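You operate a simulated robot arm through the tools that you are given. There is no shell and no other tool. Be economical: measure what you need, move in short steps, check, and stop when the job is done.

You run a simulated two-armed robot. Do the job below in one go: nothing can be reset, and whatever is moved stays where it is left.

## Task
Put the white foam spacer on top of the pair of blocks. Take the teal wiping block on the top of the low pallet and put it away on the shelf of the glue bench. Put the white air filter on the shelf of the corner stand. Take the black feeder sucker and put it on the flat green case. Take the blue feeder sucker on the top of the low pallet and put it away on the top of the cover trolley. Fetch the purple pocket book and set it on the steel rollers of the stacker. Lift the keeper bar open. Do these in any order. Set down upright: teal wiping block, white air filter, black feeder sucker, blue feeder sucker, purple pocket book.

It is judged by the outcome, as a careful person would: the job done as asked, and still so three seconds after it is handed in. It fails if anything else is knocked over, pushed out of place, dropped, spilled or broken. A push-on lid holds only when it is set on centred and level and pressed home; a screw cap is set on level and turned clockwise until tight.

## Robot
Two 7-joint arms with two-finger parallel grippers on one trunk, on a base that drives. Base frame: it is fixed to the floor where the robot stands at the start and does not move with it; the origin is under the middle of the robot, x ahead of it, y to its left, z up; the surface under the hand at the start is at about z = 0.886. Units: m, rad, N and s.
The left shoulder is at the start at [0.02, 0.113, 1.222], the right one opposite. With the tool pointing down near the work surface each hand reaches from about 0.24 to 0.6 m from the robot's upright axis, wherever it stands, measured 20 degrees to its own side. Places, roughly: black feeder sucker (4x4x5 cm) [-6.2, -4.5, 0.6]; blue feeder sucker (4x4x5 cm) [-6, -4.4, 0.6]; flat green case (25x18x1 cm) [-6.1, -4, 0.5]; keeper bar [-1.9, -0.6, 1]; pair of blocks (16x22x6 cm) [0.5, -2.7, 0.9]; purple pocket book [0.25, -0.25, 1]; shelf of the corner stand [-7.2, -4.2, 0.5]; shelf of the glue bench [-13.1, 4.6, 0.5]; steel rollers of the stacker (24x30 cm) [-1.76, -0.26, 1]; teal wiping block (4x6x5 cm) [-5.9, -4.1, 0.6]; top of the cover trolley [-12.3, -1.4, 0.7]; white air filter (4x4x9 cm) [-6.1, -4.5, 0.6]; white foam spacer (3x16x11 cm) [0.6, 0, 0.9]. Payload 1.57 kg a hand.
The TCP of each hand is the grasp point between the finger pads, 0.03 m short of the fingertips. In the tool frame z runs along the fingers and y along their closing line. The gripper opens to 0.08 m. The fingers are 0.017 m wide and 0.012 m thick; the gripper's body (0.04 by 0.082 m) begins 0.08 m behind the TCP.
Orientation is told as [roll, pitch, yaw] about the base's x, y, z axes, in that order, counted from this pose: with the fingers straight down and closing along the base's y, the tool's x points along the base's -x, its y along +y and its z along -z.

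## Interface
- The arms move only by the tool play_rows. It takes "left_plan", "right_plan" or both (then of equal length, played together; a hand with none holds still); each is a list of rows, each a list of 7 numbers: the shift along the tool's x, y, z in units of 500 mm (1.0 is 500 mm), then the turn, a rotation vector about the tool's x, y, z in units of 60 degrees (1.0 is 60 degrees), then the finger opening in m, from 0 to 0.08. In form: [[dx, dy, dz, wx, wy, wz, gripper], ...]. A call has 1 to 8 rows; each row is the pose to reach, as a shift and turn from the pose commanded when the call began, along the tool's axes at that moment. A call with a number of a shift or a turn outside -1 to 1 is refused whole. Each row takes 0.2 s and may step no farther than 0.05 m and 0.15 rad from the row before; otherwise, or with a gripper value out of range, the whole call is refused. A pose out of reach is approached as far as the arm can. The call stops where the force on the tool passes 40 N (or 10 N more than at its start, if that is more) or the arm is blocked; 0.2 s more then pass. Each finger travels about 0.045 m/s and halts on what it meets, pressing with about 36 N; the grip force reading is that of the motor and also rises with nothing between the fingers. The clock runs only during rows and for 0.2 s after the last one: add rows that repeat a pose to give the fingers time. The reply holds the time, the measured pose of the TCP, the force on the tool along the base axes, the opening and the grip force, in the units named above and with some noise, with the torque about the TCP (base axes, N m) and any sound that the robot's microphone picked up.
- Cameras (640 x 400 px; columns grow to the right, rows downward): "scene" is now at [0.0946, -0.0212, 1.3488]; the picture's right is [-0.26, -0.97, 0.00], its down [-0.54, 0.14, -0.83] and it looks along [0.80, -0.21, -0.56] (base axes); focal length 246 px, centre (320, 200). "left" rides on the left gripper at [0.072, 0.007, -0.122] in its tool frame; the picture's right is [-0.09, 1.00, 0.00], its down [-0.84, -0.08, -0.54] and it looks along [-0.54, -0.05, 0.84] (tool axes); focal length 238 px, centre (320, 200). "right" rides on the right gripper at [0.072, -0.007, -0.122] in its tool frame; the picture's right is [0.09, 1.00, 0.00], its down [-0.84, 0.08, -0.54] and it looks along [-0.54, 0.05, 0.84] (tool axes); focal length 238 px, centre (320, 200). There is no depth. A picture from a camera that has moved, and an enlarged one, comes with that camera's place and axes in the base frame and with its lens.
- capture(camera): a new picture of that camera. The clock stands still meanwhile.
- lift_body(by): slides the trunk up (or, below 0, down) by that many m; the arms and the scene camera ride with it, the base frame stays. It gives what a move gives, with no picture.
- roll_base(legs): drives the robot by 1 to 6 legs, each [ahead, left, turn to the left] in m, m and rad, along the robot's own axes; the way and the turn of a leg run together, so that a leg with both is an arc; at most 1.5 m and 3.142 rad a leg. The arms and the cameras ride along, it lands a little off, and it stops where it bumps. It gives what a move gives.
- aim_head(pan, tilt): turns the head with the scene camera to pan (to the left, within 1.396 rad either way) and tilt (down, from -0.506 to 1.204), counted from straight ahead of the robot. It gives what a move gives.
- zoom(camera, box): a new picture of the part [left, top, right, bottom] of that camera's present view, enlarged. The clock stands still meanwhile.
- finish_job(): hands the job in; it is judged then, once.

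Go step by step. Nothing tells you exact positions but the pictures and the camera data: compare them with the known pose of the tool, close in by small moves and look again before you grip or let go. The budget is 196 turns and 176 pictures, counting those below and the enlarged ones. Unless the task says otherwise, let go and move clear before handing in.

The tools are called after "Request:" by a JSON object that holds its "name" and its "arguments". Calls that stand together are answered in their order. play_rows: Moves the arms, as the interface text tells. Its arguments: {"type":"object","properties":{"left_plan":{"type":"array","items":{"type":"array","items":{"type":"number"}}},"right_plan":{"type":"array","items":{"type":"array","items":{"type":"number"}}}},"required":[]} The other tools are called the same way: lift_body (by) slides the trunk up or down; roll_base (legs) drives the base; aim_head (pan, tilt) turns the head that bears the scene camera; capture (camera) takes a picture; zoom (camera, box) takes an enlarged picture of a part of a camera's view; finish_job () hands the job in.

At the start:

```text
time: 0.0
left_tool_pos: [0.4571, 0.0685, 1.1254]
left_tool_rot: [-0.001, 0.0, 0.001]
left_ft_force: [0.4, -0.7, 0.9]
left_wrist_torque: [0.01, 0.03, 0.01]
left_gripper_width: 0.0798
left_finger_force: 0.1
right_tool_pos: [0.4346, -0.3101, 1.2053]
right_tool_rot: [0.0, -0.001, 0.0]
right_ft_force: [-0.4, -0.2, -0.1]
right_wrist_torque: [-0.01, -0.01, 0.02]
right_gripper_width: 0.0801
right_finger_force: 0.1
trunk travel left (down, up): [-0.275, 0.295]
robot x, y, heading: [0.0011, -0.0015, 0.007]
head pan, tilt: [-0.26, 0.59]
```

scene: 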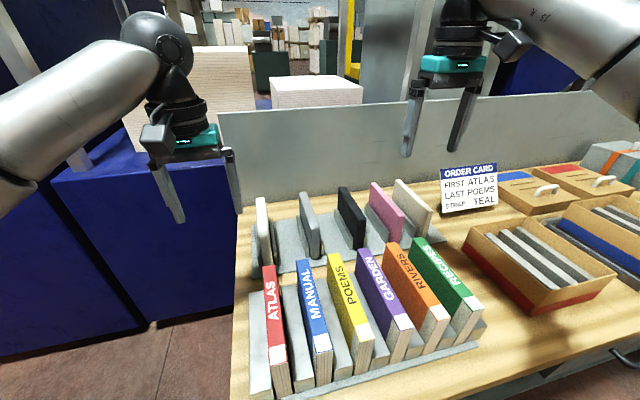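
right: 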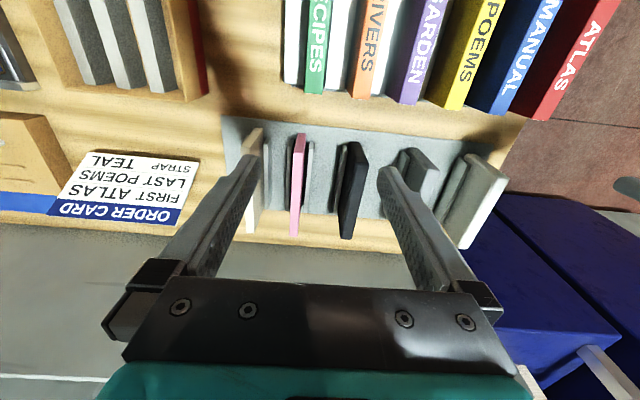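
left: 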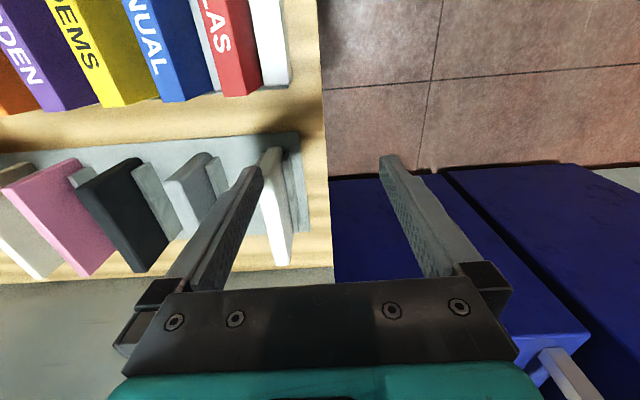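

I see the book rack with the purple GARDEN book in the front row and the white spacer at the left end of the back row. First I look closer at both.

Request:
{"name": "aim_head", "arguments": {"pan": -0.3, "tilt": 0.9}}

Request:
{"name": "capture", "arguments": {"camera": "scene"}}

Request:
{"name": "zoom", "arguments": {"camera": "left", "box": [0, 0, 400, 290]}}

```text
time: 0.8
left_tool_pos: [0.4575, 0.0689, 1.1257]
left_tool_rot: [0.0, 0.001, 0.002]
left_ft_force: [0.1, 0.7, 0.8]
left_wrist_torque: [0.0, 0.02, 0.0]
left_gripper_width: 0.0801
left_finger_force: 0.0
right_tool_pos: [0.435, -0.3101, 1.2063]
right_tool_rot: [-0.001, 0.001, 0.001]
right_ft_force: [0.6, -1.3, 0.5]
right_wrist_torque: [0.05, 0.04, 0.0]
right_gripper_width: 0.0802
right_finger_force: 0.0
trunk travel left (down, up): [-0.275, 0.295]
robot x, y, heading: [0.0026, -0.0015, -0.004]
head pan, tilt: [-0.3, 0.901]
```

```text
172 pictures are left
camera scene: at [0.081, -0.0207, 1.3231], right [-0.3, -0.96, 0.0], down [-0.75, 0.23, -0.62], along [0.59, -0.18, -0.78], focal length 246 px, centre (320, 200)
```

scene: 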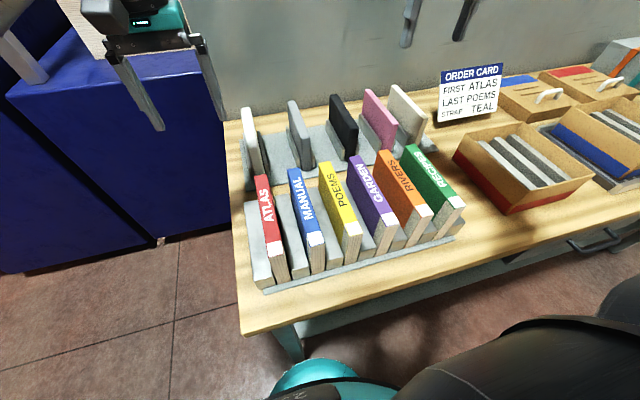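

```text
1.38 times, centred on (200, 145) of left
camera zoom: at [0.3846, 0.0756, 1.2484], right [0.09, 1.0, 0.0], down [0.84, -0.08, 0.54], along [0.54, -0.05, -0.84], focal length 329 px, centre (486, 276)
```

zoom: 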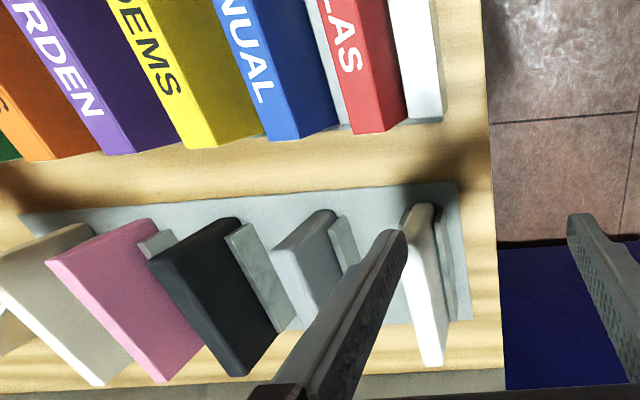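

The purple book's spine lies along x at about (0.31, -0.18), and the spacer is at about (0.58, 0). I bring each hand above its item for a closer view.

Request:
{"name": "play_rows", "arguments": {"left_plan": [[-0.064, -0.034, -0.02, 0, 0, 0, 0.08], [-0.128, -0.069, -0.04, 0, 0, 0, 0.08], [-0.19, -0.1, -0.05, 0, 0, 0, 0.08], [-0.22, -0.138, -0.05, 0, 0, 0, 0.08]], "right_plan": [[0.0625, 0.066, 0.02, 0, 0, 0, 0.08], [0.125, 0.132, 0.04, 0, 0, 0, 0.08], [0.1875, 0.198, 0.06, 0, 0, 0, 0.08], [0.25, 0.264, 0.09, 0, 0, 0, 0.08]]}}

Request:
{"name": "capture", "arguments": {"camera": "right"}}

Request:
{"name": "capture", "arguments": {"camera": "left"}}

Request:
{"name": "capture", "arguments": {"camera": "scene"}}

```text
time: 1.8
left_tool_pos: [0.54, 0.0126, 1.1467]
left_tool_rot: [0.0, -0.001, 0.0]
left_ft_force: [0.3, 0.6, -0.3]
left_wrist_torque: [-0.02, -0.03, 0.02]
left_gripper_width: 0.08
left_finger_force: 0.0
left hand out of reach, approached as far as the arm can: row 3, 4
right_tool_pos: [0.3097, -0.1774, 1.1604]
right_tool_rot: [0.0, -0.001, -0.001]
right_ft_force: [-0.1, 0.5, -0.6]
right_wrist_torque: [-0.01, -0.02, 0.01]
right_gripper_width: 0.08
right_finger_force: 0.0
trunk travel left (down, up): [-0.275, 0.295]
robot x, y, heading: [0.0021, -0.0001, -0.001]
head pan, tilt: [-0.3, 0.901]
```

```text
170 pictures are left
camera right: at [0.2377, -0.1822, 1.2814], right [-0.09, 1.0, 0.0], down [0.84, 0.08, 0.54], along [0.54, 0.05, -0.84], focal length 238 px, centre (320, 200)
```

right: 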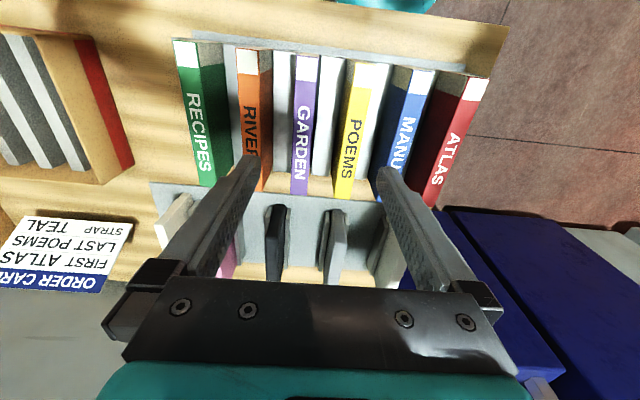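

```text
169 pictures are left
camera left: at [0.4667, 0.0185, 1.2699], right [0.09, 1.0, 0.0], down [0.84, -0.08, 0.54], along [0.54, -0.05, -0.84], focal length 238 px, centre (320, 200)
```

left: 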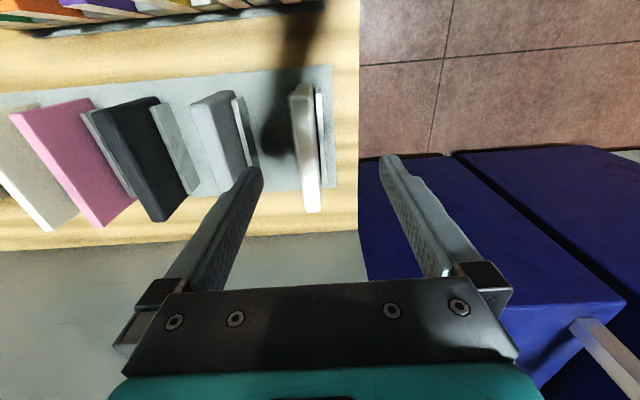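

```text
168 pictures are left
camera scene: at [0.0806, -0.021, 1.323], right [-0.3, -0.96, 0.0], down [-0.75, 0.23, -0.62], along [0.59, -0.18, -0.78], focal length 246 px, centre (320, 200)
```

scene: 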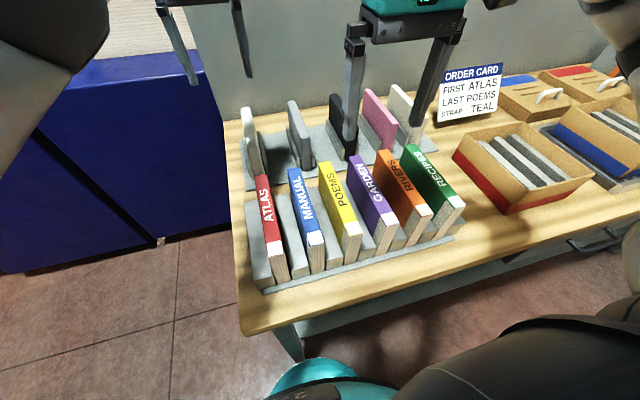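

The book spans x 0.25–0.42 at y≈-0.194, with its top near z 0.983. I zoom in to check the divider heights beside it.

Request:
{"name": "zoom", "arguments": {"camera": "scene", "box": [230, 90, 470, 300]}}

Request:
{"name": "zoom", "arguments": {"camera": "right", "box": [220, 20, 400, 210]}}

```text
1.90 times, centred on (350, 195) of scene
camera zoom: at [0.0806, -0.021, 1.323], right [-0.3, -0.96, 0.0], down [-0.75, 0.23, -0.62], along [0.59, -0.18, -0.78], focal length 468 px, centre (263, 210)
```

zoom: 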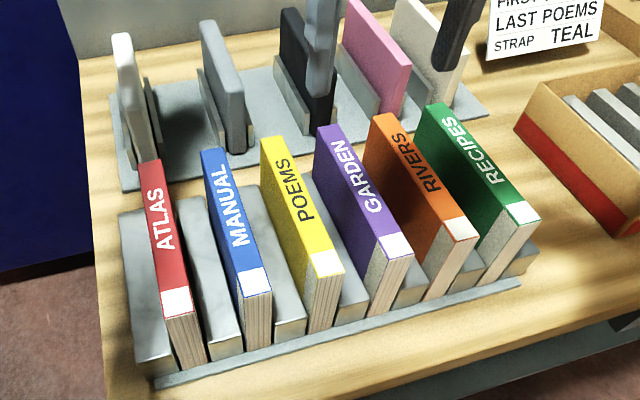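

```text
2.11 times, centred on (310, 115) of right
camera zoom: at [0.2377, -0.1822, 1.2814], right [-0.09, 1.0, 0.0], down [0.84, 0.08, 0.54], along [0.54, 0.05, -0.84], focal length 502 px, centre (341, 379)
```

zoom: 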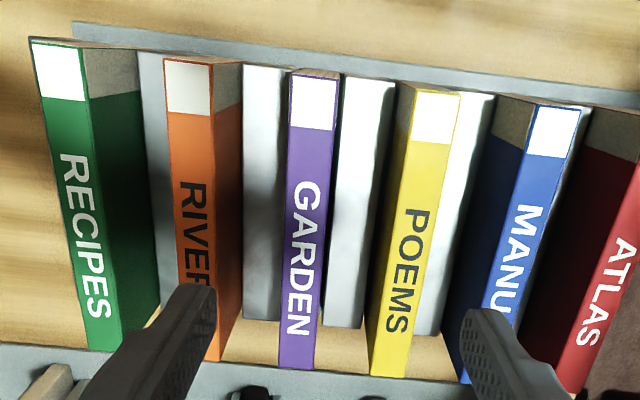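

The dividers are low, about 4 cm, and there is about 4 cm of free gap on each side of the purple book. I line the right hand up above it, narrowed, and zoom on the spacer.

Request:
{"name": "play_rows", "arguments": {"right_plan": [[-0.052, -0.035, 0.05, 0, 0, 0, 0.06], [-0.052, -0.035, 0.15, 0, 0, 0, 0.056], [-0.052, -0.035, 0.23, 0, 0, 0, 0.056], [-0.052, -0.035, 0.23, 0, 0, 0, 0.056]]}}

Request:
{"name": "capture", "arguments": {"camera": "right"}}

Request:
{"name": "zoom", "arguments": {"camera": "left", "box": [180, 60, 370, 230]}}

Request:
{"name": "zoom", "arguments": {"camera": "scene", "box": [220, 80, 340, 200]}}

```text
time: 2.8
left_tool_pos: [0.5396, 0.0134, 1.1481]
left_tool_rot: [0.0, -0.001, 0.001]
left_ft_force: [0.2, -0.1, 0.9]
left_wrist_torque: [0.03, 0.0, 0.01]
left_gripper_width: 0.0799
left_finger_force: 0.1
right_tool_pos: [0.3387, -0.195, 1.0456]
right_tool_rot: [-0.001, 0.002, -0.001]
right_ft_force: [0.4, 0.1, -0.2]
right_wrist_torque: [-0.02, -0.03, -0.01]
right_gripper_width: 0.0559
right_finger_force: 0.0
trunk travel left (down, up): [-0.275, 0.295]
robot x, y, heading: [-0.001, 0.0022, -0.005]
head pan, tilt: [-0.3, 0.901]
```

```text
165 pictures are left
camera right: at [0.2664, -0.2008, 1.166], right [-0.09, 1.0, 0.0], down [0.84, 0.08, 0.54], along [0.54, 0.05, -0.84], focal length 238 px, centre (320, 200)
```

right: 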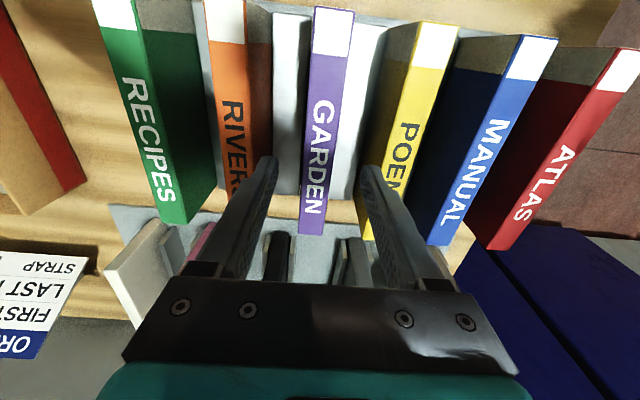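

```text
2.35 times, centred on (275, 145) of left
camera zoom: at [0.4671, 0.019, 1.2698], right [0.09, 1.0, 0.0], down [0.84, -0.08, 0.54], along [0.54, -0.05, -0.84], focal length 561 px, centre (426, 329)
```

zoom: 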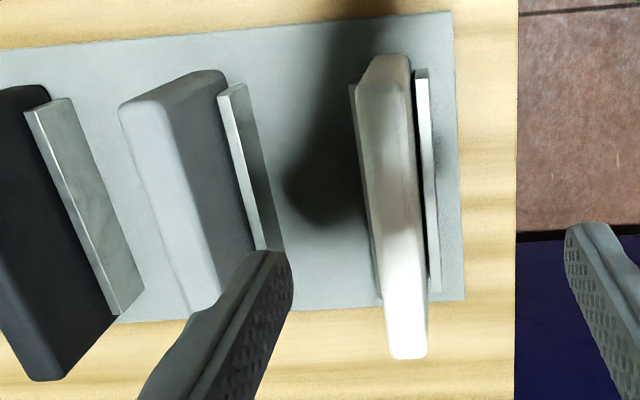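

```text
3.33 times, centred on (280, 140) of scene
camera zoom: at [0.0809, -0.0207, 1.3231], right [-0.3, -0.96, 0.0], down [-0.75, 0.23, -0.62], along [0.59, -0.18, -0.78], focal length 818 px, centre (453, 400)
```

zoom: 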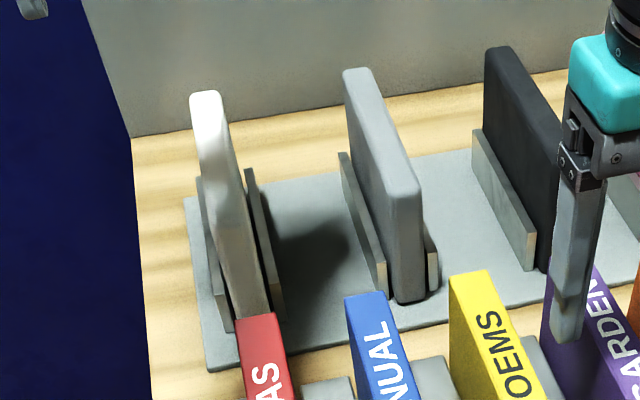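

Right fingers straddle the purple book cleanly. I descend, grip it and check.

Request:
{"name": "play_rows", "arguments": {"right_plan": [[0, 0, 0.07, 0, 0, 0, 0.056], [0, 0, 0.147, 0, 0, 0, 0.056], [0, 0, 0.147, 0, 0, 0, 0.04], [0, 0, 0.147, 0, 0, 0, 0.02], [0, 0, 0.147, 0, 0, 0, 0.01], [0, 0, 0.147, 0, 0, 0, 0.01], [0, 0, 0.147, 0, 0, 0, 0.01]]}}

Request:
{"name": "capture", "arguments": {"camera": "right"}}

```text
time: 4.4
left_tool_pos: [0.5414, 0.0134, 1.1469]
left_tool_rot: [0.0, 0.0, 0.001]
left_ft_force: [-1.2, 0.3, 0.0]
left_wrist_torque: [0.01, -0.01, -0.02]
left_gripper_width: 0.08
left_finger_force: 0.2
right_tool_pos: [0.3373, -0.1947, 0.9729]
right_tool_rot: [-0.002, 0.0, -0.001]
right_ft_force: [0.3, 0.6, -0.5]
right_wrist_torque: [0.0, -0.09, -0.03]
right_gripper_width: 0.0236
right_finger_force: 35.5
trunk travel left (down, up): [-0.275, 0.295]
robot x, y, heading: [0.0026, 0.001, -0.003]
head pan, tilt: [-0.3, 0.901]
```

```text
162 pictures are left
camera right: at [0.2645, -0.2004, 1.0938], right [-0.09, 1.0, 0.0], down [0.84, 0.08, 0.54], along [0.54, 0.05, -0.84], focal length 238 px, centre (320, 200)
```

right: 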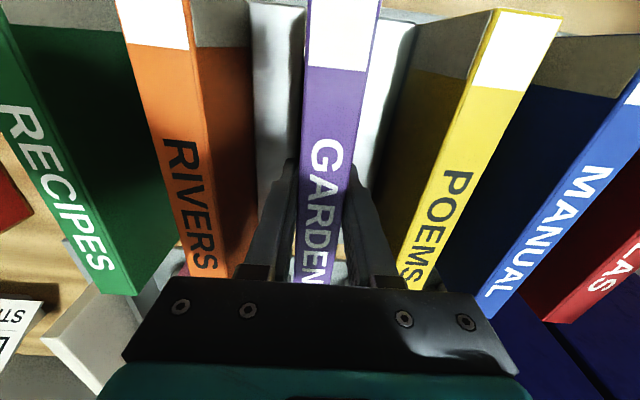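

Book gripped (24 mm). I lift it clear while the left hand lines up over the spacer.

Request:
{"name": "play_rows", "arguments": {"right_plan": [[0, 0, -0.08, 0, 0, 0, 0.01], [0, 0, -0.17, 0, 0, 0, 0.01], [0, 0, -0.26, 0, 0, 0, 0.01], [0, 0, -0.35, 0, 0, 0, 0.01], [0.0, -0.05, -0.38, 0, 0, 0, 0.01]], "left_plan": [[0, -0.02, 0, 0, 0, 0, 0.07], [0, -0.037, 0.05, 0, 0, 0, 0.06], [0, -0.037, 0.12, 0, 0, 0, 0.06], [0, -0.037, 0.19, 0, 0, 0, 0.06], [0, -0.037, 0.19, 0, 0, 0, 0.06]]}}

Request:
{"name": "capture", "arguments": {"camera": "left"}}

Request:
{"name": "capture", "arguments": {"camera": "scene"}}

```text
time: 5.6
left_tool_pos: [0.538, -0.0062, 1.0515]
left_tool_rot: [-0.001, 0.0, 0.0]
left_ft_force: [-0.3, 0.1, -0.1]
left_wrist_torque: [0.04, -0.02, 0.0]
left_gripper_width: 0.0599
left_finger_force: 0.1
left hand out of reach, approached as far as the arm can: row 1
right_tool_pos: [0.3347, -0.22, 1.1638]
right_tool_rot: [0.002, 0.0, 0.002]
right_ft_force: [0.7, 0.0, -3.3]
right_wrist_torque: [-0.01, -0.04, 0.01]
right_gripper_width: 0.0236
right_finger_force: 35.9
trunk travel left (down, up): [-0.275, 0.295]
robot x, y, heading: [-0.0022, 0.0001, -0.0]
head pan, tilt: [-0.3, 0.901]
```

```text
161 pictures are left
camera left: at [0.4661, -0.0007, 1.1748], right [0.09, 1.0, 0.0], down [0.84, -0.08, 0.54], along [0.54, -0.05, -0.84], focal length 238 px, centre (320, 200)
```

left: 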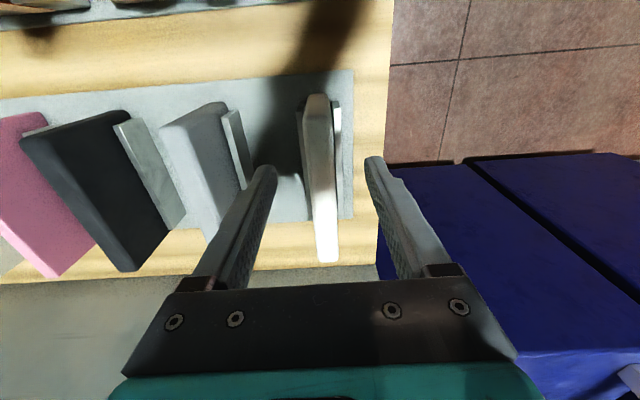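

```text
160 pictures are left
camera scene: at [0.0807, -0.0215, 1.323], right [-0.3, -0.96, 0.0], down [-0.75, 0.23, -0.62], along [0.59, -0.18, -0.78], focal length 246 px, centre (320, 200)
```

scene: 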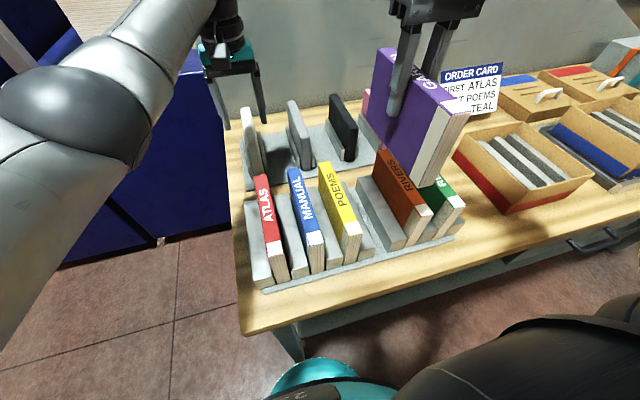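

The left fingers straddle the spacer. I descend, grip and lift it.

Request:
{"name": "play_rows", "arguments": {"left_plan": [[-0.02, -0.003, 0.07, 0, 0, 0, 0.06], [-0.04, -0.003, 0.132, 0, 0, 0, 0.06], [-0.04, -0.003, 0.132, 0, 0, 0, 0.04], [-0.04, -0.003, 0.132, 0, 0, 0, 0.02], [-0.04, -0.003, 0.132, 0, 0, 0, 0.01], [-0.04, -0.003, 0.132, 0, 0, 0, 0.01]]}}

Request:
{"name": "capture", "arguments": {"camera": "left"}}

```text
time: 7.0
left_tool_pos: [0.5523, -0.0047, 0.9867]
left_tool_rot: [-0.002, 0.0, 0.0]
left_ft_force: [1.1, -4.7, -0.8]
left_wrist_torque: [-0.28, -0.01, -0.19]
left_gripper_width: 0.0233
left_finger_force: 27.7
left hand out of reach, approached as far as the arm can: row 2, 3, 4, 5, 6
right_tool_pos: [0.3369, -0.2222, 1.1633]
right_tool_rot: [0.0, 0.0, 0.0]
right_ft_force: [-0.4, 0.1, -3.2]
right_wrist_torque: [0.0, -0.03, 0.02]
right_gripper_width: 0.0235
right_finger_force: 35.7
trunk travel left (down, up): [-0.275, 0.295]
robot x, y, heading: [-0.0026, 0.0001, -0.002]
head pan, tilt: [-0.3, 0.901]
```

```text
159 pictures are left
camera left: at [0.4791, 0.0027, 1.1095], right [0.09, 1.0, 0.0], down [0.84, -0.08, 0.54], along [0.54, -0.05, -0.84], focal length 238 px, centre (320, 200)
```

left: 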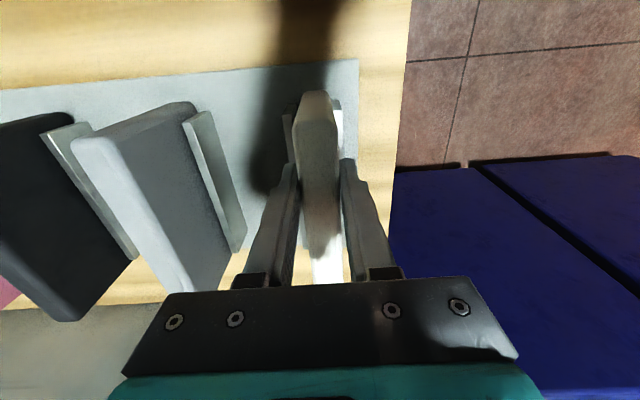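

The spacer is held. I lift it out, draw both hands in, and look around to plan the drive.

Request:
{"name": "play_rows", "arguments": {"left_plan": [[0, 0, -0.07, 0, 0, 0, 0.0], [0.02, 0, -0.16, 0, 0, 0, 0.0], [0.06, 0, -0.24, 0, 0, 0, 0.0], [0.13, 0.04, -0.3, 0, 0, 0, 0.0], [0.2, 0.1, -0.32, 0, 0, 0, 0.0], [0.26, 0.15, -0.32, 0, 0, 0, 0.0], [0.3, 0.2, -0.32, 0, 0, 0, 0.0]]}}

Request:
{"name": "capture", "arguments": {"camera": "left"}}

Request:
{"name": "aim_head", "arguments": {"pan": -1.3, "tilt": 0.35}}

Request:
{"name": "capture", "arguments": {"camera": "scene"}}

```text
refused: row 4 steps farther than a row can; nothing moved
```

```text
158 pictures are left
camera left: at [0.4791, 0.0027, 1.1095], right [0.09, 1.0, 0.0], down [0.84, -0.08, 0.54], along [0.54, -0.05, -0.84], focal length 238 px, centre (320, 200)
```

left: 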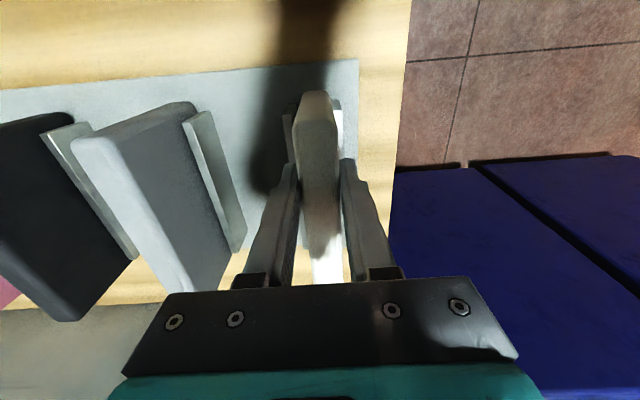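

```text
time: 8.3
left_tool_pos: [0.552, -0.0044, 0.9862]
left_tool_rot: [-0.001, 0.0, 0.002]
left_ft_force: [-0.2, -8.3, -1.7]
left_wrist_torque: [-0.48, 0.03, -0.33]
left_gripper_width: 0.0231
left_finger_force: 35.6
right_tool_pos: [0.3375, -0.2213, 1.1641]
right_tool_rot: [0.002, 0.0, 0.0]
right_ft_force: [-0.5, 0.5, -1.8]
right_wrist_torque: [-0.02, 0.03, 0.0]
right_gripper_width: 0.0236
right_finger_force: 36.3
trunk travel left (down, up): [-0.275, 0.295]
robot x, y, heading: [0.0008, 0.0001, 0.002]
head pan, tilt: [-1.3, 0.351]
```

```text
157 pictures are left
camera scene: at [0.0341, -0.0892, 1.3704], right [-0.96, -0.27, 0.0], down [-0.09, 0.33, -0.94], along [0.25, -0.9, -0.34], focal length 246 px, centre (320, 200)
```

scene: 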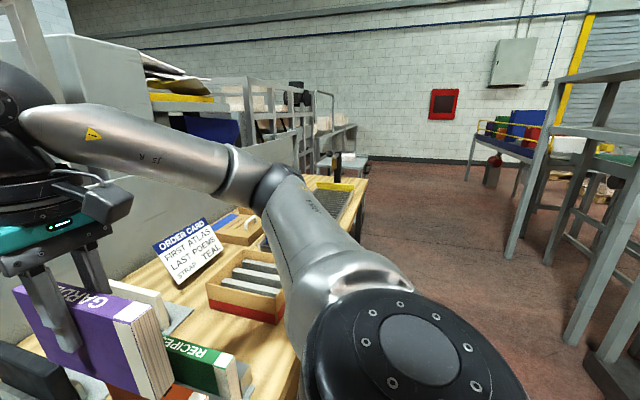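

Row refused; I resend the lift with smaller steps and a slight sideways relief.

Request:
{"name": "play_rows", "arguments": {"left_plan": [[0, -0.006, -0.07, 0, 0, 0, 0.0], [0.02, -0.006, -0.15, 0, 0, 0, 0.0], [0.04, -0.006, -0.23, 0, 0, 0, 0.0], [0.08, 0.02, -0.3, 0, 0, 0, 0.0], [0.15, 0.06, -0.32, 0, 0, 0, 0.0], [0.22, 0.1, -0.32, 0, 0, 0, 0.0], [0.28, 0.15, -0.32, 0, 0, 0, 0.0], [0.32, 0.2, -0.32, 0, 0, 0, 0.0]]}}

Request:
{"name": "capture", "arguments": {"camera": "left"}}

```text
time: 10.1
left_tool_pos: [0.3924, 0.0998, 1.1464]
left_tool_rot: [0.0, 0.001, 0.002]
left_ft_force: [-0.1, -0.3, -0.3]
left_wrist_torque: [0.02, 0.0, -0.02]
left_gripper_width: 0.0229
left_finger_force: 35.3
right_tool_pos: [0.3371, -0.221, 1.1637]
right_tool_rot: [0.0, 0.002, 0.001]
right_ft_force: [0.4, 0.4, -2.5]
right_wrist_torque: [-0.02, -0.02, 0.03]
right_gripper_width: 0.0236
right_finger_force: 36.1
trunk travel left (down, up): [-0.275, 0.295]
robot x, y, heading: [-0.0023, -0.001, -0.002]
head pan, tilt: [-1.3, 0.351]
```

```text
156 pictures are left
camera left: at [0.319, 0.1062, 1.2686], right [0.09, 1.0, 0.0], down [0.84, -0.08, 0.54], along [0.54, -0.05, -0.84], focal length 238 px, centre (320, 200)
```

left: 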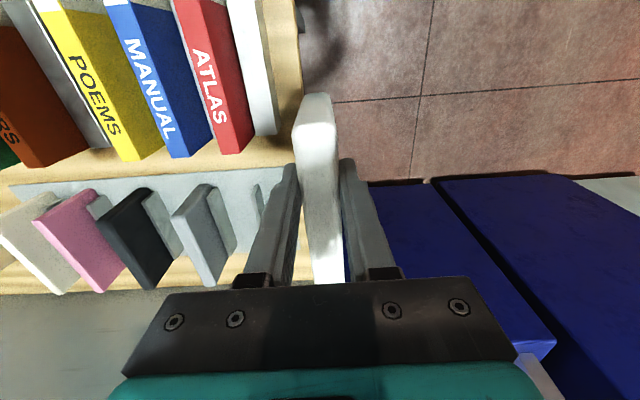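

Spacer held well. The blocks are at about y −2.7 along the bench line, so I back off 0.35 m and slide right, looking on the way.

Request:
{"name": "roll_base", "arguments": {"legs": [[-0.35, 0, 0], [0, -1.3, 0]]}}

Request:
{"name": "aim_head", "arguments": {"pan": -0.9, "tilt": 0.45}}

Request:
{"name": "capture", "arguments": {"camera": "scene"}}

```text
time: 18.5
left_tool_pos: [0.0334, -1.2124, 1.1474]
left_tool_rot: [0.0, -0.001, -0.016]
left_ft_force: [-0.5, -0.6, -0.5]
left_wrist_torque: [0.02, 0.04, 0.02]
left_gripper_width: 0.023
left_finger_force: 35.8
right_tool_pos: [-0.0276, -1.5303, 1.1637]
right_tool_rot: [0.0, 0.001, -0.019]
right_ft_force: [1.0, -0.1, -2.8]
right_wrist_torque: [0.01, -0.03, -0.02]
right_gripper_width: 0.0239
right_finger_force: 35.7
trunk travel left (down, up): [-0.275, 0.295]
robot x, y, heading: [-0.3585, -1.3026, -0.016]
head pan, tilt: [-1.3, 0.351]
```

```text
time: 19.4
left_tool_pos: [0.0321, -1.2115, 1.1463]
left_tool_rot: [0.0, 0.001, -0.017]
left_ft_force: [-0.1, -0.3, -0.4]
left_wrist_torque: [0.01, 0.0, 0.02]
left_gripper_width: 0.0228
left_finger_force: 35.1
right_tool_pos: [-0.0289, -1.5302, 1.1636]
right_tool_rot: [-0.001, 0.0, -0.017]
right_ft_force: [-0.2, 0.0, -2.5]
right_wrist_torque: [-0.04, -0.03, -0.01]
right_gripper_width: 0.0237
right_finger_force: 35.6
trunk travel left (down, up): [-0.275, 0.295]
robot x, y, heading: [-0.3634, -1.3036, -0.021]
head pan, tilt: [-0.901, 0.45]
```

```text
155 pictures are left
camera scene: at [-0.2968, -1.3754, 1.3614], right [-0.8, -0.61, 0.0], down [-0.26, 0.35, -0.9], along [0.55, -0.72, -0.44], focal length 246 px, centre (320, 200)
```

scene: 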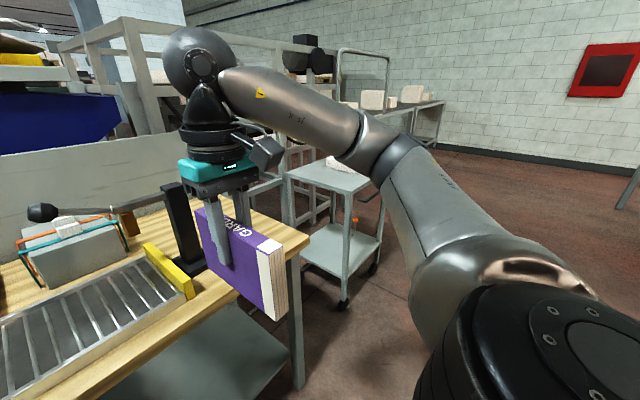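

The cart with the blocks is ahead to the right. I slide further right to face it.

Request:
{"name": "roll_base", "arguments": {"legs": [[0, -1.36, 0.02]]}}

Request:
{"name": "aim_head", "arguments": {"pan": 0, "tilt": 0.6}}

Request:
{"name": "capture", "arguments": {"camera": "scene"}}

```text
time: 26.2
left_tool_pos: [0.0143, -2.5686, 1.146]
left_tool_rot: [0.001, 0.001, -0.004]
left_ft_force: [0.1, 0.8, 0.0]
left_wrist_torque: [0.0, 0.03, -0.01]
left_gripper_width: 0.023
left_finger_force: 35.3
right_tool_pos: [-0.0422, -2.8872, 1.1635]
right_tool_rot: [-0.001, 0.0, -0.008]
right_ft_force: [0.4, -0.4, -3.2]
right_wrist_torque: [-0.04, -0.03, -0.01]
right_gripper_width: 0.0238
right_finger_force: 36.0
trunk travel left (down, up): [-0.275, 0.295]
robot x, y, heading: [-0.3813, -2.6647, -0.005]
head pan, tilt: [-0.901, 0.45]
```

```text
time: 27.4
left_tool_pos: [0.0147, -2.5682, 1.1464]
left_tool_rot: [0.001, 0.002, -0.005]
left_ft_force: [-0.5, 0.0, -0.1]
left_wrist_torque: [-0.01, -0.01, -0.01]
left_gripper_width: 0.0227
left_finger_force: 35.5
right_tool_pos: [-0.0434, -2.8872, 1.163]
right_tool_rot: [0.001, -0.003, -0.008]
right_ft_force: [0.4, 0.1, -2.7]
right_wrist_torque: [0.02, -0.01, 0.03]
right_gripper_width: 0.0237
right_finger_force: 35.8
trunk travel left (down, up): [-0.275, 0.295]
robot x, y, heading: [-0.3768, -2.6664, -0.003]
head pan, tilt: [0.0, 0.6]
```

```text
154 pictures are left
camera scene: at [-0.2808, -2.6637, 1.3478], right [-0.01, -1.0, 0.0], down [-0.56, 0.0, -0.83], along [0.83, -0.01, -0.56], focal length 246 px, centre (320, 200)
```

scene: 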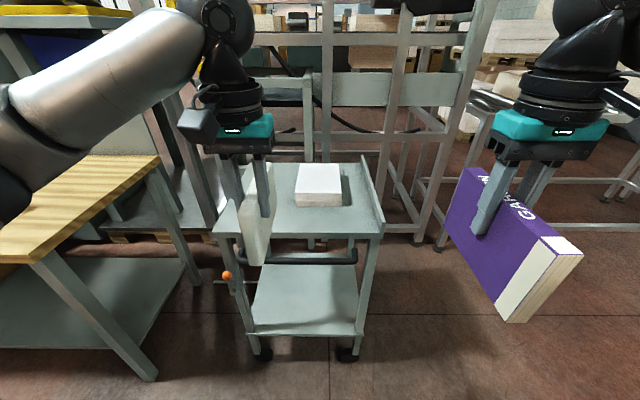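

The white pair of blocks sits on the cart at about (0.49, −2.675), long side along x. I approach 0.33 m and look closely.

Request:
{"name": "roll_base", "arguments": {"legs": [[0.33, 0, 0]]}}

Request:
{"name": "aim_head", "arguments": {"pan": 0, "tilt": 0.75}}

Request:
{"name": "capture", "arguments": {"camera": "scene"}}

Request:
{"name": "capture", "arguments": {"camera": "left"}}

```text
time: 29.6
left_tool_pos: [0.345, -2.5688, 1.1458]
left_tool_rot: [0.0, 0.001, -0.002]
left_ft_force: [0.2, -0.7, -1.0]
left_wrist_torque: [-0.01, 0.05, -0.02]
left_gripper_width: 0.0228
left_finger_force: 35.4
right_tool_pos: [0.2881, -2.889, 1.1634]
right_tool_rot: [0.0, -0.001, -0.003]
right_ft_force: [0.2, 0.4, -3.8]
right_wrist_torque: [-0.01, 0.01, 0.0]
right_gripper_width: 0.0235
right_finger_force: 35.5
trunk travel left (down, up): [-0.275, 0.295]
robot x, y, heading: [-0.0457, -2.669, -0.006]
head pan, tilt: [0.0, 0.6]
```

```text
time: 30.3
left_tool_pos: [0.3453, -2.5686, 1.1456]
left_tool_rot: [-0.001, 0.0, -0.003]
left_ft_force: [-0.3, -0.4, -0.9]
left_wrist_torque: [-0.04, -0.04, 0.03]
left_gripper_width: 0.0229
left_finger_force: 35.7
right_tool_pos: [0.2881, -2.8887, 1.1634]
right_tool_rot: [-0.001, 0.002, -0.006]
right_ft_force: [-0.1, -1.3, -2.6]
right_wrist_torque: [0.01, 0.03, -0.01]
right_gripper_width: 0.0236
right_finger_force: 36.3
trunk travel left (down, up): [-0.275, 0.295]
robot x, y, heading: [-0.0488, -2.6668, -0.006]
head pan, tilt: [0.0, 0.75]
```

```text
153 pictures are left
camera scene: at [0.0438, -2.6651, 1.335], right [0.0, -1.0, 0.0], down [-0.68, 0.0, -0.73], along [0.73, 0.0, -0.68], focal length 246 px, centre (320, 200)
```

scene: 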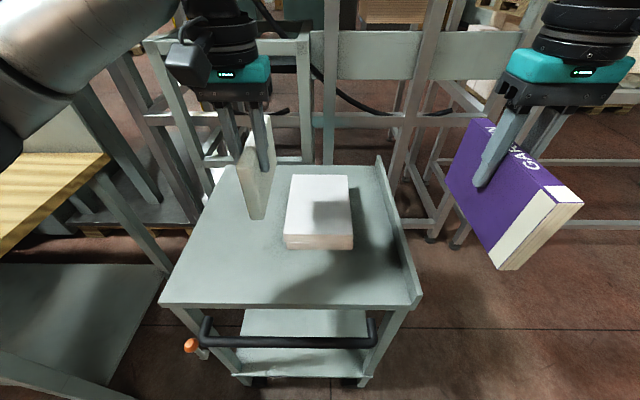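

```text
152 pictures are left
camera left: at [0.2721, -2.5621, 1.2686], right [0.09, 1.0, 0.0], down [0.84, -0.08, 0.54], along [0.54, -0.05, -0.84], focal length 238 px, centre (320, 200)
```

left: 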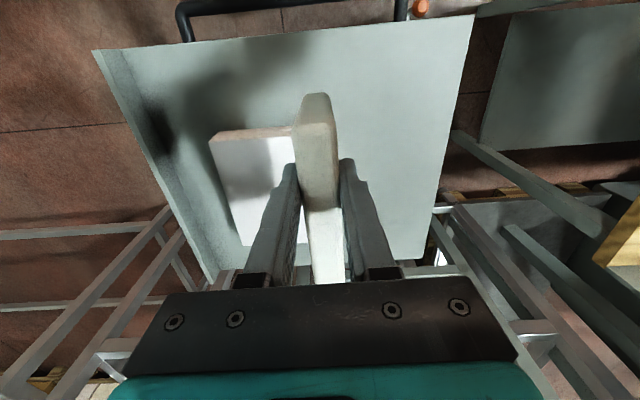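

Blocks' top is about z 0.915, centred (0.488, −2.661). I carry the spacer over it and lower to about 1–2 cm above.

Request:
{"name": "play_rows", "arguments": {"left_plan": [[-0.06, -0.05, 0, 0, 0, 0, 0], [-0.12, -0.1, 0, 0, 0, 0, 0], [-0.18, -0.15, 0.0, 0, 0, 0, 0], [-0.234, -0.185, 0.05, 0, 0, 0, 0], [-0.234, -0.185, 0.13, 0, 0, 0, 0], [-0.234, -0.185, 0.21, 0, 0, 0, 0]]}}

Request:
{"name": "capture", "arguments": {"camera": "scene"}}

Request:
{"name": "capture", "arguments": {"camera": "left"}}

```text
time: 31.7
left_tool_pos: [0.4625, -2.6627, 1.0369]
left_tool_rot: [0.0, 0.001, -0.003]
left_ft_force: [0.5, 0.4, -1.3]
left_wrist_torque: [-0.03, -0.03, -0.03]
left_gripper_width: 0.023
left_finger_force: 34.8
right_tool_pos: [0.288, -2.8893, 1.1628]
right_tool_rot: [0.002, 0.001, -0.002]
right_ft_force: [-0.8, 0.7, -3.6]
right_wrist_torque: [-0.03, 0.02, -0.05]
right_gripper_width: 0.0236
right_finger_force: 35.8
trunk travel left (down, up): [-0.275, 0.295]
robot x, y, heading: [-0.0459, -2.6617, -0.008]
head pan, tilt: [0.0, 0.75]
```

```text
151 pictures are left
camera scene: at [0.0441, -2.6652, 1.3349], right [0.0, -1.0, 0.0], down [-0.68, 0.0, -0.73], along [0.73, 0.0, -0.68], focal length 246 px, centre (320, 200)
```

scene: 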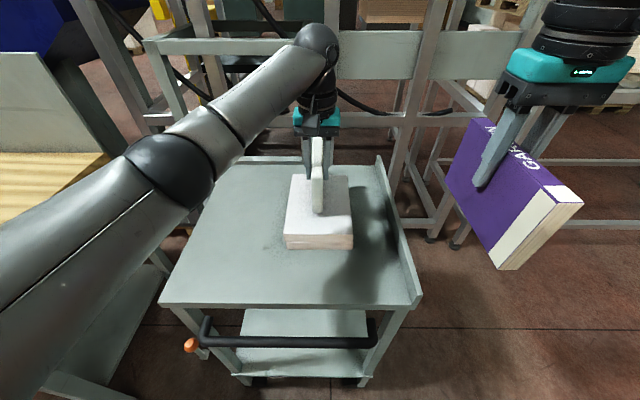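

```text
150 pictures are left
camera left: at [0.3903, -2.6558, 1.1597], right [0.09, 1.0, 0.0], down [0.84, -0.08, 0.54], along [0.54, -0.05, -0.84], focal length 238 px, centre (320, 200)
```

left: 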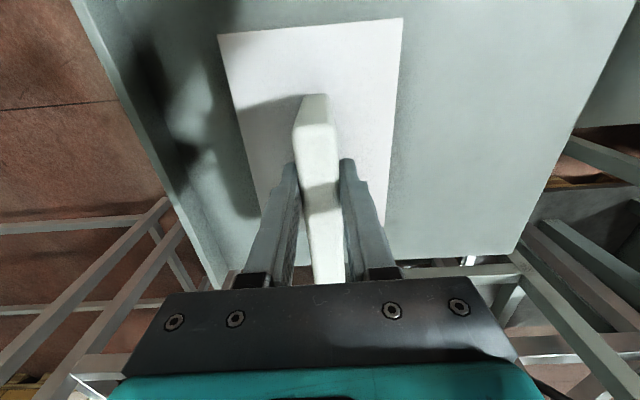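

The spacer is centred over the blocks. I lower slowly and watch the force.

Request:
{"name": "play_rows", "arguments": {"left_plan": [[0, 0, 0.01, 0, 0, 0, 0], [0, 0, 0.02, 0, 0, 0, 0], [0, 0, 0.03, 0, 0, 0, 0]]}}

Request:
{"name": "zoom", "arguments": {"camera": "scene", "box": [270, 130, 370, 260]}}

```text
time: 32.5
left_tool_pos: [0.463, -2.6636, 1.0257]
left_tool_rot: [0.0, 0.001, -0.003]
left_ft_force: [0.1, 0.4, 0.8]
left_wrist_torque: [0.01, 0.05, -0.01]
left_gripper_width: 0.0236
left_finger_force: 35.1
right_tool_pos: [0.2877, -2.8881, 1.1624]
right_tool_rot: [0.0, -0.001, -0.003]
right_ft_force: [0.9, -0.5, -3.2]
right_wrist_torque: [-0.01, 0.0, 0.03]
right_gripper_width: 0.0239
right_finger_force: 35.6
trunk travel left (down, up): [-0.275, 0.295]
robot x, y, heading: [-0.0492, -2.6655, -0.009]
head pan, tilt: [0.0, 0.75]
```

```text
3.08 times, centred on (320, 195) of scene
camera zoom: at [0.0437, -2.6651, 1.3349], right [0.0, -1.0, 0.0], down [-0.68, 0.0, -0.73], along [0.73, 0.0, -0.68], focal length 755 px, centre (320, 215)
```

zoom: 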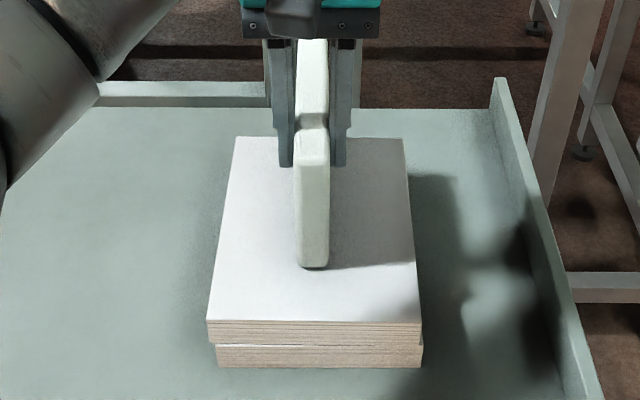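

Almost touching; I continue down in 3 mm steps.

Request:
{"name": "play_rows", "arguments": {"left_plan": [[0, 0, 0.006, 0, 0, 0, 0], [0, 0, 0.012, 0, 0, 0, 0], [0, 0, 0.016, 0, 0, 0, 0]]}}

Request:
{"name": "zoom", "arguments": {"camera": "scene", "box": [270, 130, 370, 260]}}

```text
time: 33.3
left_tool_pos: [0.462, -2.6627, 1.0224]
left_tool_rot: [-0.001, -0.011, -0.004]
left_ft_force: [3.4, -0.8, 29.2]
left_wrist_torque: [-0.02, -0.19, -0.01]
left_gripper_width: 0.0232
left_finger_force: 35.6
right_tool_pos: [0.2861, -2.8894, 1.1637]
right_tool_rot: [0.0, -0.001, -0.003]
right_ft_force: [-0.4, -0.6, -4.1]
right_wrist_torque: [0.01, 0.01, -0.01]
right_gripper_width: 0.0237
right_finger_force: 35.7
trunk travel left (down, up): [-0.275, 0.295]
robot x, y, heading: [-0.051, -2.6683, -0.004]
head pan, tilt: [0.0, 0.75]
```

```text
3.08 times, centred on (320, 195) of scene
camera zoom: at [0.0422, -2.6652, 1.3352], right [0.0, -1.0, 0.0], down [-0.68, 0.0, -0.73], along [0.73, 0.0, -0.68], focal length 755 px, centre (320, 215)
```

zoom: 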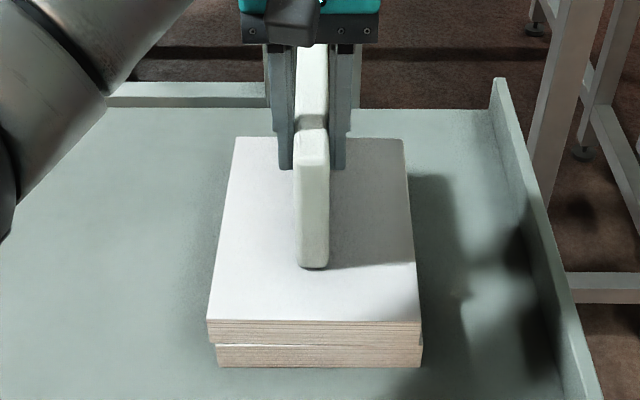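

Contact at 29 N. I relieve the press, then open and withdraw upward.

Request:
{"name": "play_rows", "arguments": {"left_plan": [[0, 0, -0.008, 0, 0, 0, 0], [0, 0, -0.009, 0, 0, 0, 0.02], [0, 0, -0.009, 0, 0, 0, 0.035], [0, 0, -0.009, 0, 0, 0, 0.05], [0, 0, -0.009, 0, 0, 0, 0.06], [0, 0, -0.04, 0, 0, 0, 0.06], [0, 0, -0.12, 0, 0, 0, 0.06], [0, 0, -0.2, 0, 0, 0, 0.06]]}}

Request:
{"name": "zoom", "arguments": {"camera": "scene", "box": [240, 100, 400, 260]}}

```text
time: 35.1
left_tool_pos: [0.4602, -2.6615, 1.1169]
left_tool_rot: [0.001, 0.003, -0.004]
left_ft_force: [0.1, 0.7, 0.5]
left_wrist_torque: [-0.01, 0.04, 0.01]
left_gripper_width: 0.06
left_finger_force: 0.1
right_tool_pos: [0.2872, -2.8884, 1.1643]
right_tool_rot: [0.0, 0.0, -0.005]
right_ft_force: [-0.2, 0.5, -0.9]
right_wrist_torque: [-0.03, -0.03, -0.01]
right_gripper_width: 0.0236
right_finger_force: 36.1
trunk travel left (down, up): [-0.275, 0.295]
robot x, y, heading: [-0.0506, -2.6643, -0.006]
head pan, tilt: [0.0, 0.75]
```

```text
2.50 times, centred on (320, 180) of scene
camera zoom: at [0.0435, -2.6653, 1.335], right [0.0, -1.0, 0.0], down [-0.68, 0.0, -0.73], along [0.73, 0.0, -0.68], focal length 614 px, centre (320, 250)
```

zoom: 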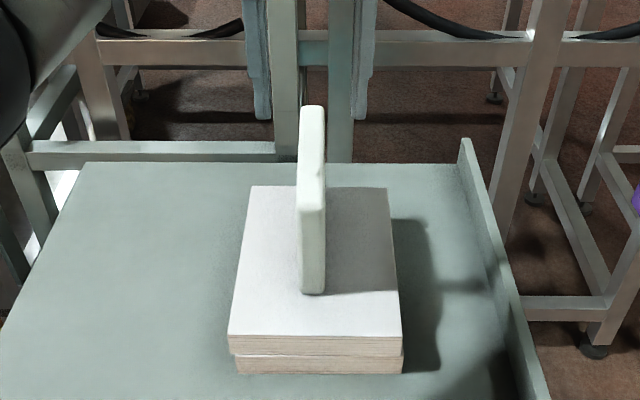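

The spacer stands steady on the blocks. I draw the left hand back and drive toward the stacker, then turn around.

Request:
{"name": "play_rows", "arguments": {"left_plan": [[0.06, 0.04, -0.03, 0, 0, 0, 0.06], [0.13, 0.08, -0.05, 0, 0, 0, 0.06], [0.2, 0.12, -0.06, 0, 0, 0, 0.06], [0.24, 0.16, -0.06, 0, 0, 0, 0.06]]}}

Request:
{"name": "roll_base", "arguments": {"legs": [[-0.4, 0, 0], [0, 1.4, 0], [0, 0.8, 0], [0, 0, -1.57]]}}

Request:
{"name": "aim_head", "arguments": {"pan": -0.8, "tilt": 0.35}}

Request:
{"name": "capture", "arguments": {"camera": "scene"}}

```text
time: 36.1
left_tool_pos: [0.3427, -2.5805, 1.1477]
left_tool_rot: [-0.002, 0.001, -0.001]
left_ft_force: [-0.9, 0.0, 0.0]
left_wrist_torque: [-0.05, 0.0, -0.02]
left_gripper_width: 0.0601
left_finger_force: 0.0
right_tool_pos: [0.2871, -2.8875, 1.1635]
right_tool_rot: [0.0, 0.0, -0.003]
right_ft_force: [0.1, 1.9, -3.0]
right_wrist_torque: [-0.01, -0.03, 0.0]
right_gripper_width: 0.024
right_finger_force: 35.7
trunk travel left (down, up): [-0.275, 0.295]
robot x, y, heading: [-0.0498, -2.6654, -0.008]
head pan, tilt: [0.0, 0.75]
```

```text
time: 52.9
left_tool_pos: [-0.3697, -0.8398, 1.1483]
left_tool_rot: [0.001, 0.001, -1.526]
left_ft_force: [0.3, -0.1, 0.5]
left_wrist_torque: [-0.02, 0.0, 0.01]
left_gripper_width: 0.06
left_finger_force: 0.1
right_tool_pos: [-0.6796, -0.7977, 1.1631]
right_tool_rot: [-0.001, 0.0, -1.527]
right_ft_force: [1.2, 1.1, -3.0]
right_wrist_torque: [-0.01, -0.02, 0.0]
right_gripper_width: 0.0237
right_finger_force: 35.8
trunk travel left (down, up): [-0.275, 0.295]
robot x, y, heading: [-0.4721, -0.455, -1.531]
head pan, tilt: [0.0, 0.75]
```

```text
time: 54.0
left_tool_pos: [-0.3677, -0.8405, 1.1479]
left_tool_rot: [0.001, -0.001, -1.527]
left_ft_force: [0.1, 0.6, 0.1]
left_wrist_torque: [0.01, 0.0, -0.01]
left_gripper_width: 0.0602
left_finger_force: 0.0
right_tool_pos: [-0.6782, -0.7978, 1.1631]
right_tool_rot: [0.001, 0.001, -1.526]
right_ft_force: [0.4, 0.0, -2.3]
right_wrist_torque: [0.0, 0.02, -0.01]
right_gripper_width: 0.0237
right_finger_force: 35.8
trunk travel left (down, up): [-0.275, 0.295]
robot x, y, heading: [-0.4709, -0.4517, -1.528]
head pan, tilt: [-0.799, 0.351]
```

```text
146 pictures are left
camera scene: at [-0.5372, -0.5287, 1.3705], right [-0.73, 0.69, 0.0], down [0.24, 0.25, -0.94], along [-0.64, -0.68, -0.34], focal length 246 px, centre (320, 200)
```

scene: 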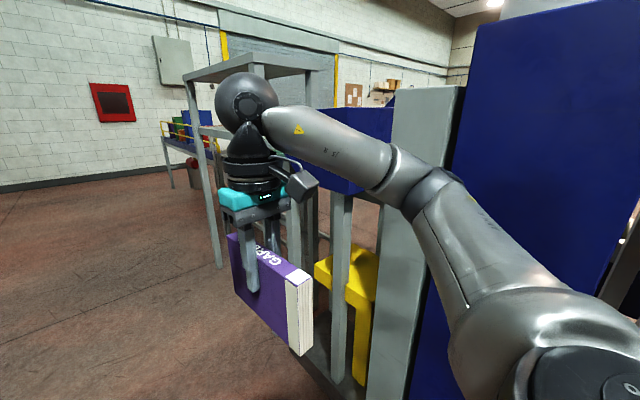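

A tall blue machine is close on my right (the −x side). I look further that way.

Request:
{"name": "aim_head", "arguments": {"pan": -1.39, "tilt": 0.3}}

Request:
{"name": "capture", "arguments": {"camera": "scene"}}

```text
time: 55.0
left_tool_pos: [-0.3684, -0.8392, 1.1476]
left_tool_rot: [0.001, 0.0, -1.529]
left_ft_force: [0.6, 0.3, -0.3]
left_wrist_torque: [-0.01, -0.02, 0.02]
left_gripper_width: 0.0599
left_finger_force: 0.1
right_tool_pos: [-0.6775, -0.7981, 1.1637]
right_tool_rot: [0.0, 0.0, -1.528]
right_ft_force: [-0.3, -0.5, -2.5]
right_wrist_torque: [0.05, 0.01, 0.01]
right_gripper_width: 0.0238
right_finger_force: 35.6
trunk travel left (down, up): [-0.275, 0.295]
robot x, y, heading: [-0.4755, -0.4489, -1.529]
head pan, tilt: [-1.389, 0.3]
```

```text
145 pictures are left
camera scene: at [-0.5644, -0.4818, 1.3753], right [-0.22, 0.97, 0.0], down [0.29, 0.07, -0.96], along [-0.93, -0.21, -0.3], focal length 246 px, centre (320, 200)
```

scene: 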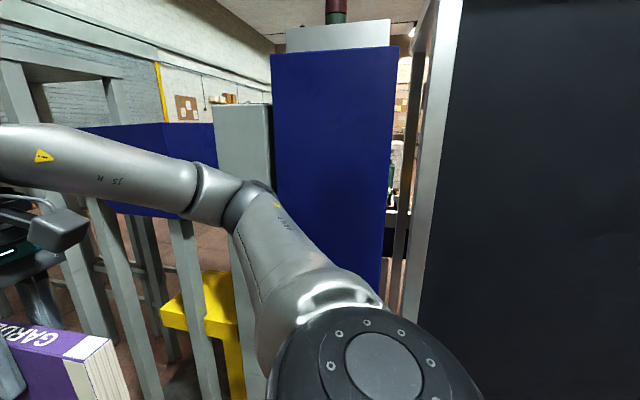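

Access to the stacker is from its far side, so I drive south past the rack and look west.

Request:
{"name": "roll_base", "arguments": {"legs": [[0, 0, -0.04], [1.45, 0, 0], [1.4, 0, 0]]}}

Request:
{"name": "aim_head", "arguments": {"pan": -1.1, "tilt": 0.25}}

Request:
{"name": "capture", "arguments": {"camera": "scene"}}

```text
time: 69.2
left_tool_pos: [-0.4038, -3.7105, 1.1486]
left_tool_rot: [-0.001, 0.002, -1.575]
left_ft_force: [0.0, 0.5, -1.1]
left_wrist_torque: [-0.01, 0.02, -0.02]
left_gripper_width: 0.0603
left_finger_force: 0.0
right_tool_pos: [-0.7107, -3.6537, 1.1627]
right_tool_rot: [0.0, -0.001, -1.576]
right_ft_force: [-0.1, -0.2, -3.0]
right_wrist_torque: [0.0, 0.03, 0.01]
right_gripper_width: 0.0239
right_finger_force: 35.7
trunk travel left (down, up): [-0.275, 0.295]
robot x, y, heading: [-0.4854, -3.3137, -1.576]
head pan, tilt: [-1.389, 0.3]
```

```text
time: 70.0
left_tool_pos: [-0.4022, -3.7107, 1.1472]
left_tool_rot: [0.0, -0.002, -1.575]
left_ft_force: [-0.7, -0.6, -0.2]
left_wrist_torque: [-0.01, 0.01, 0.04]
left_gripper_width: 0.06
left_finger_force: 0.0
right_tool_pos: [-0.7102, -3.6549, 1.1633]
right_tool_rot: [0.001, -0.001, -1.576]
right_ft_force: [0.0, 0.1, -3.4]
right_wrist_torque: [-0.02, 0.05, 0.0]
right_gripper_width: 0.0236
right_finger_force: 36.1
trunk travel left (down, up): [-0.275, 0.295]
robot x, y, heading: [-0.4869, -3.3167, -1.577]
head pan, tilt: [-1.1, 0.25]
```

```text
144 pictures are left
camera scene: at [-0.572, -3.369, 1.38], right [-0.45, 0.89, 0.0], down [0.22, 0.11, -0.97], along [-0.87, -0.43, -0.25], focal length 246 px, centre (320, 200)
```

scene: 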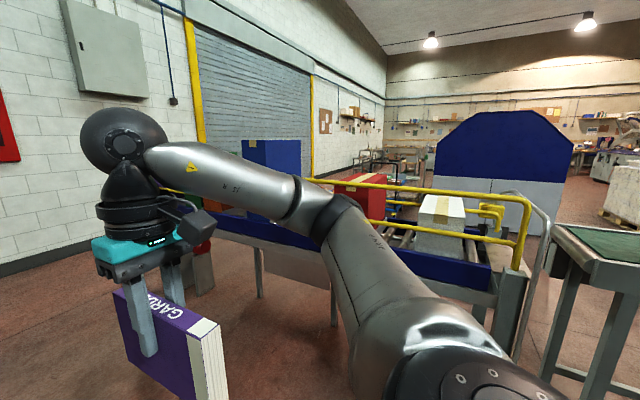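

A conveyor lies to the west. I turn to face west for a clear view of gaps.

Request:
{"name": "roll_base", "arguments": {"legs": [[0, 0, -1.56]]}}

Request:
{"name": "aim_head", "arguments": {"pan": -0.15, "tilt": 0.35}}

Request:
{"name": "capture", "arguments": {"camera": "scene"}}

```text
time: 74.2
left_tool_pos: [-0.8758, -3.4196, 1.1479]
left_tool_rot: [0.002, -0.001, -3.105]
left_ft_force: [0.1, 0.1, 0.7]
left_wrist_torque: [0.0, 0.01, -0.02]
left_gripper_width: 0.0601
left_finger_force: 0.1
right_tool_pos: [-0.8299, -3.11, 1.1635]
right_tool_rot: [0.001, 0.0, -3.107]
right_ft_force: [0.4, 0.1, -2.4]
right_wrist_torque: [0.01, 0.01, 0.0]
right_gripper_width: 0.0237
right_finger_force: 35.9
trunk travel left (down, up): [-0.275, 0.295]
robot x, y, heading: [-0.4895, -3.3172, -3.111]
head pan, tilt: [-1.1, 0.25]
```

```text
time: 75.4
left_tool_pos: [-0.875, -3.4196, 1.1463]
left_tool_rot: [0.0, 0.002, -3.105]
left_ft_force: [-1.0, -0.9, 0.1]
left_wrist_torque: [0.01, -0.03, 0.02]
left_gripper_width: 0.0602
left_finger_force: 0.1
right_tool_pos: [-0.8312, -3.1101, 1.1631]
right_tool_rot: [-0.001, 0.001, -3.106]
right_ft_force: [-0.1, -0.8, -2.5]
right_wrist_torque: [-0.01, 0.03, 0.0]
right_gripper_width: 0.0237
right_finger_force: 35.7
trunk travel left (down, up): [-0.275, 0.295]
robot x, y, heading: [-0.486, -3.316, -3.11]
head pan, tilt: [-0.15, 0.351]
```

```text
143 pictures are left
camera scene: at [-0.591, -3.3064, 1.3706], right [0.12, 0.99, 0.0], down [0.34, -0.04, -0.94], along [-0.93, 0.11, -0.34], focal length 246 px, centre (320, 200)
```

scene: 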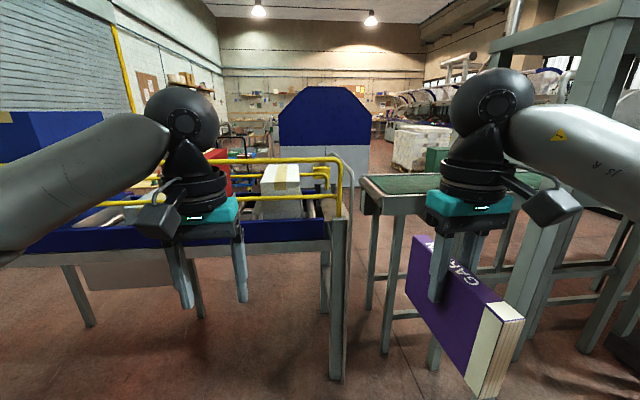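

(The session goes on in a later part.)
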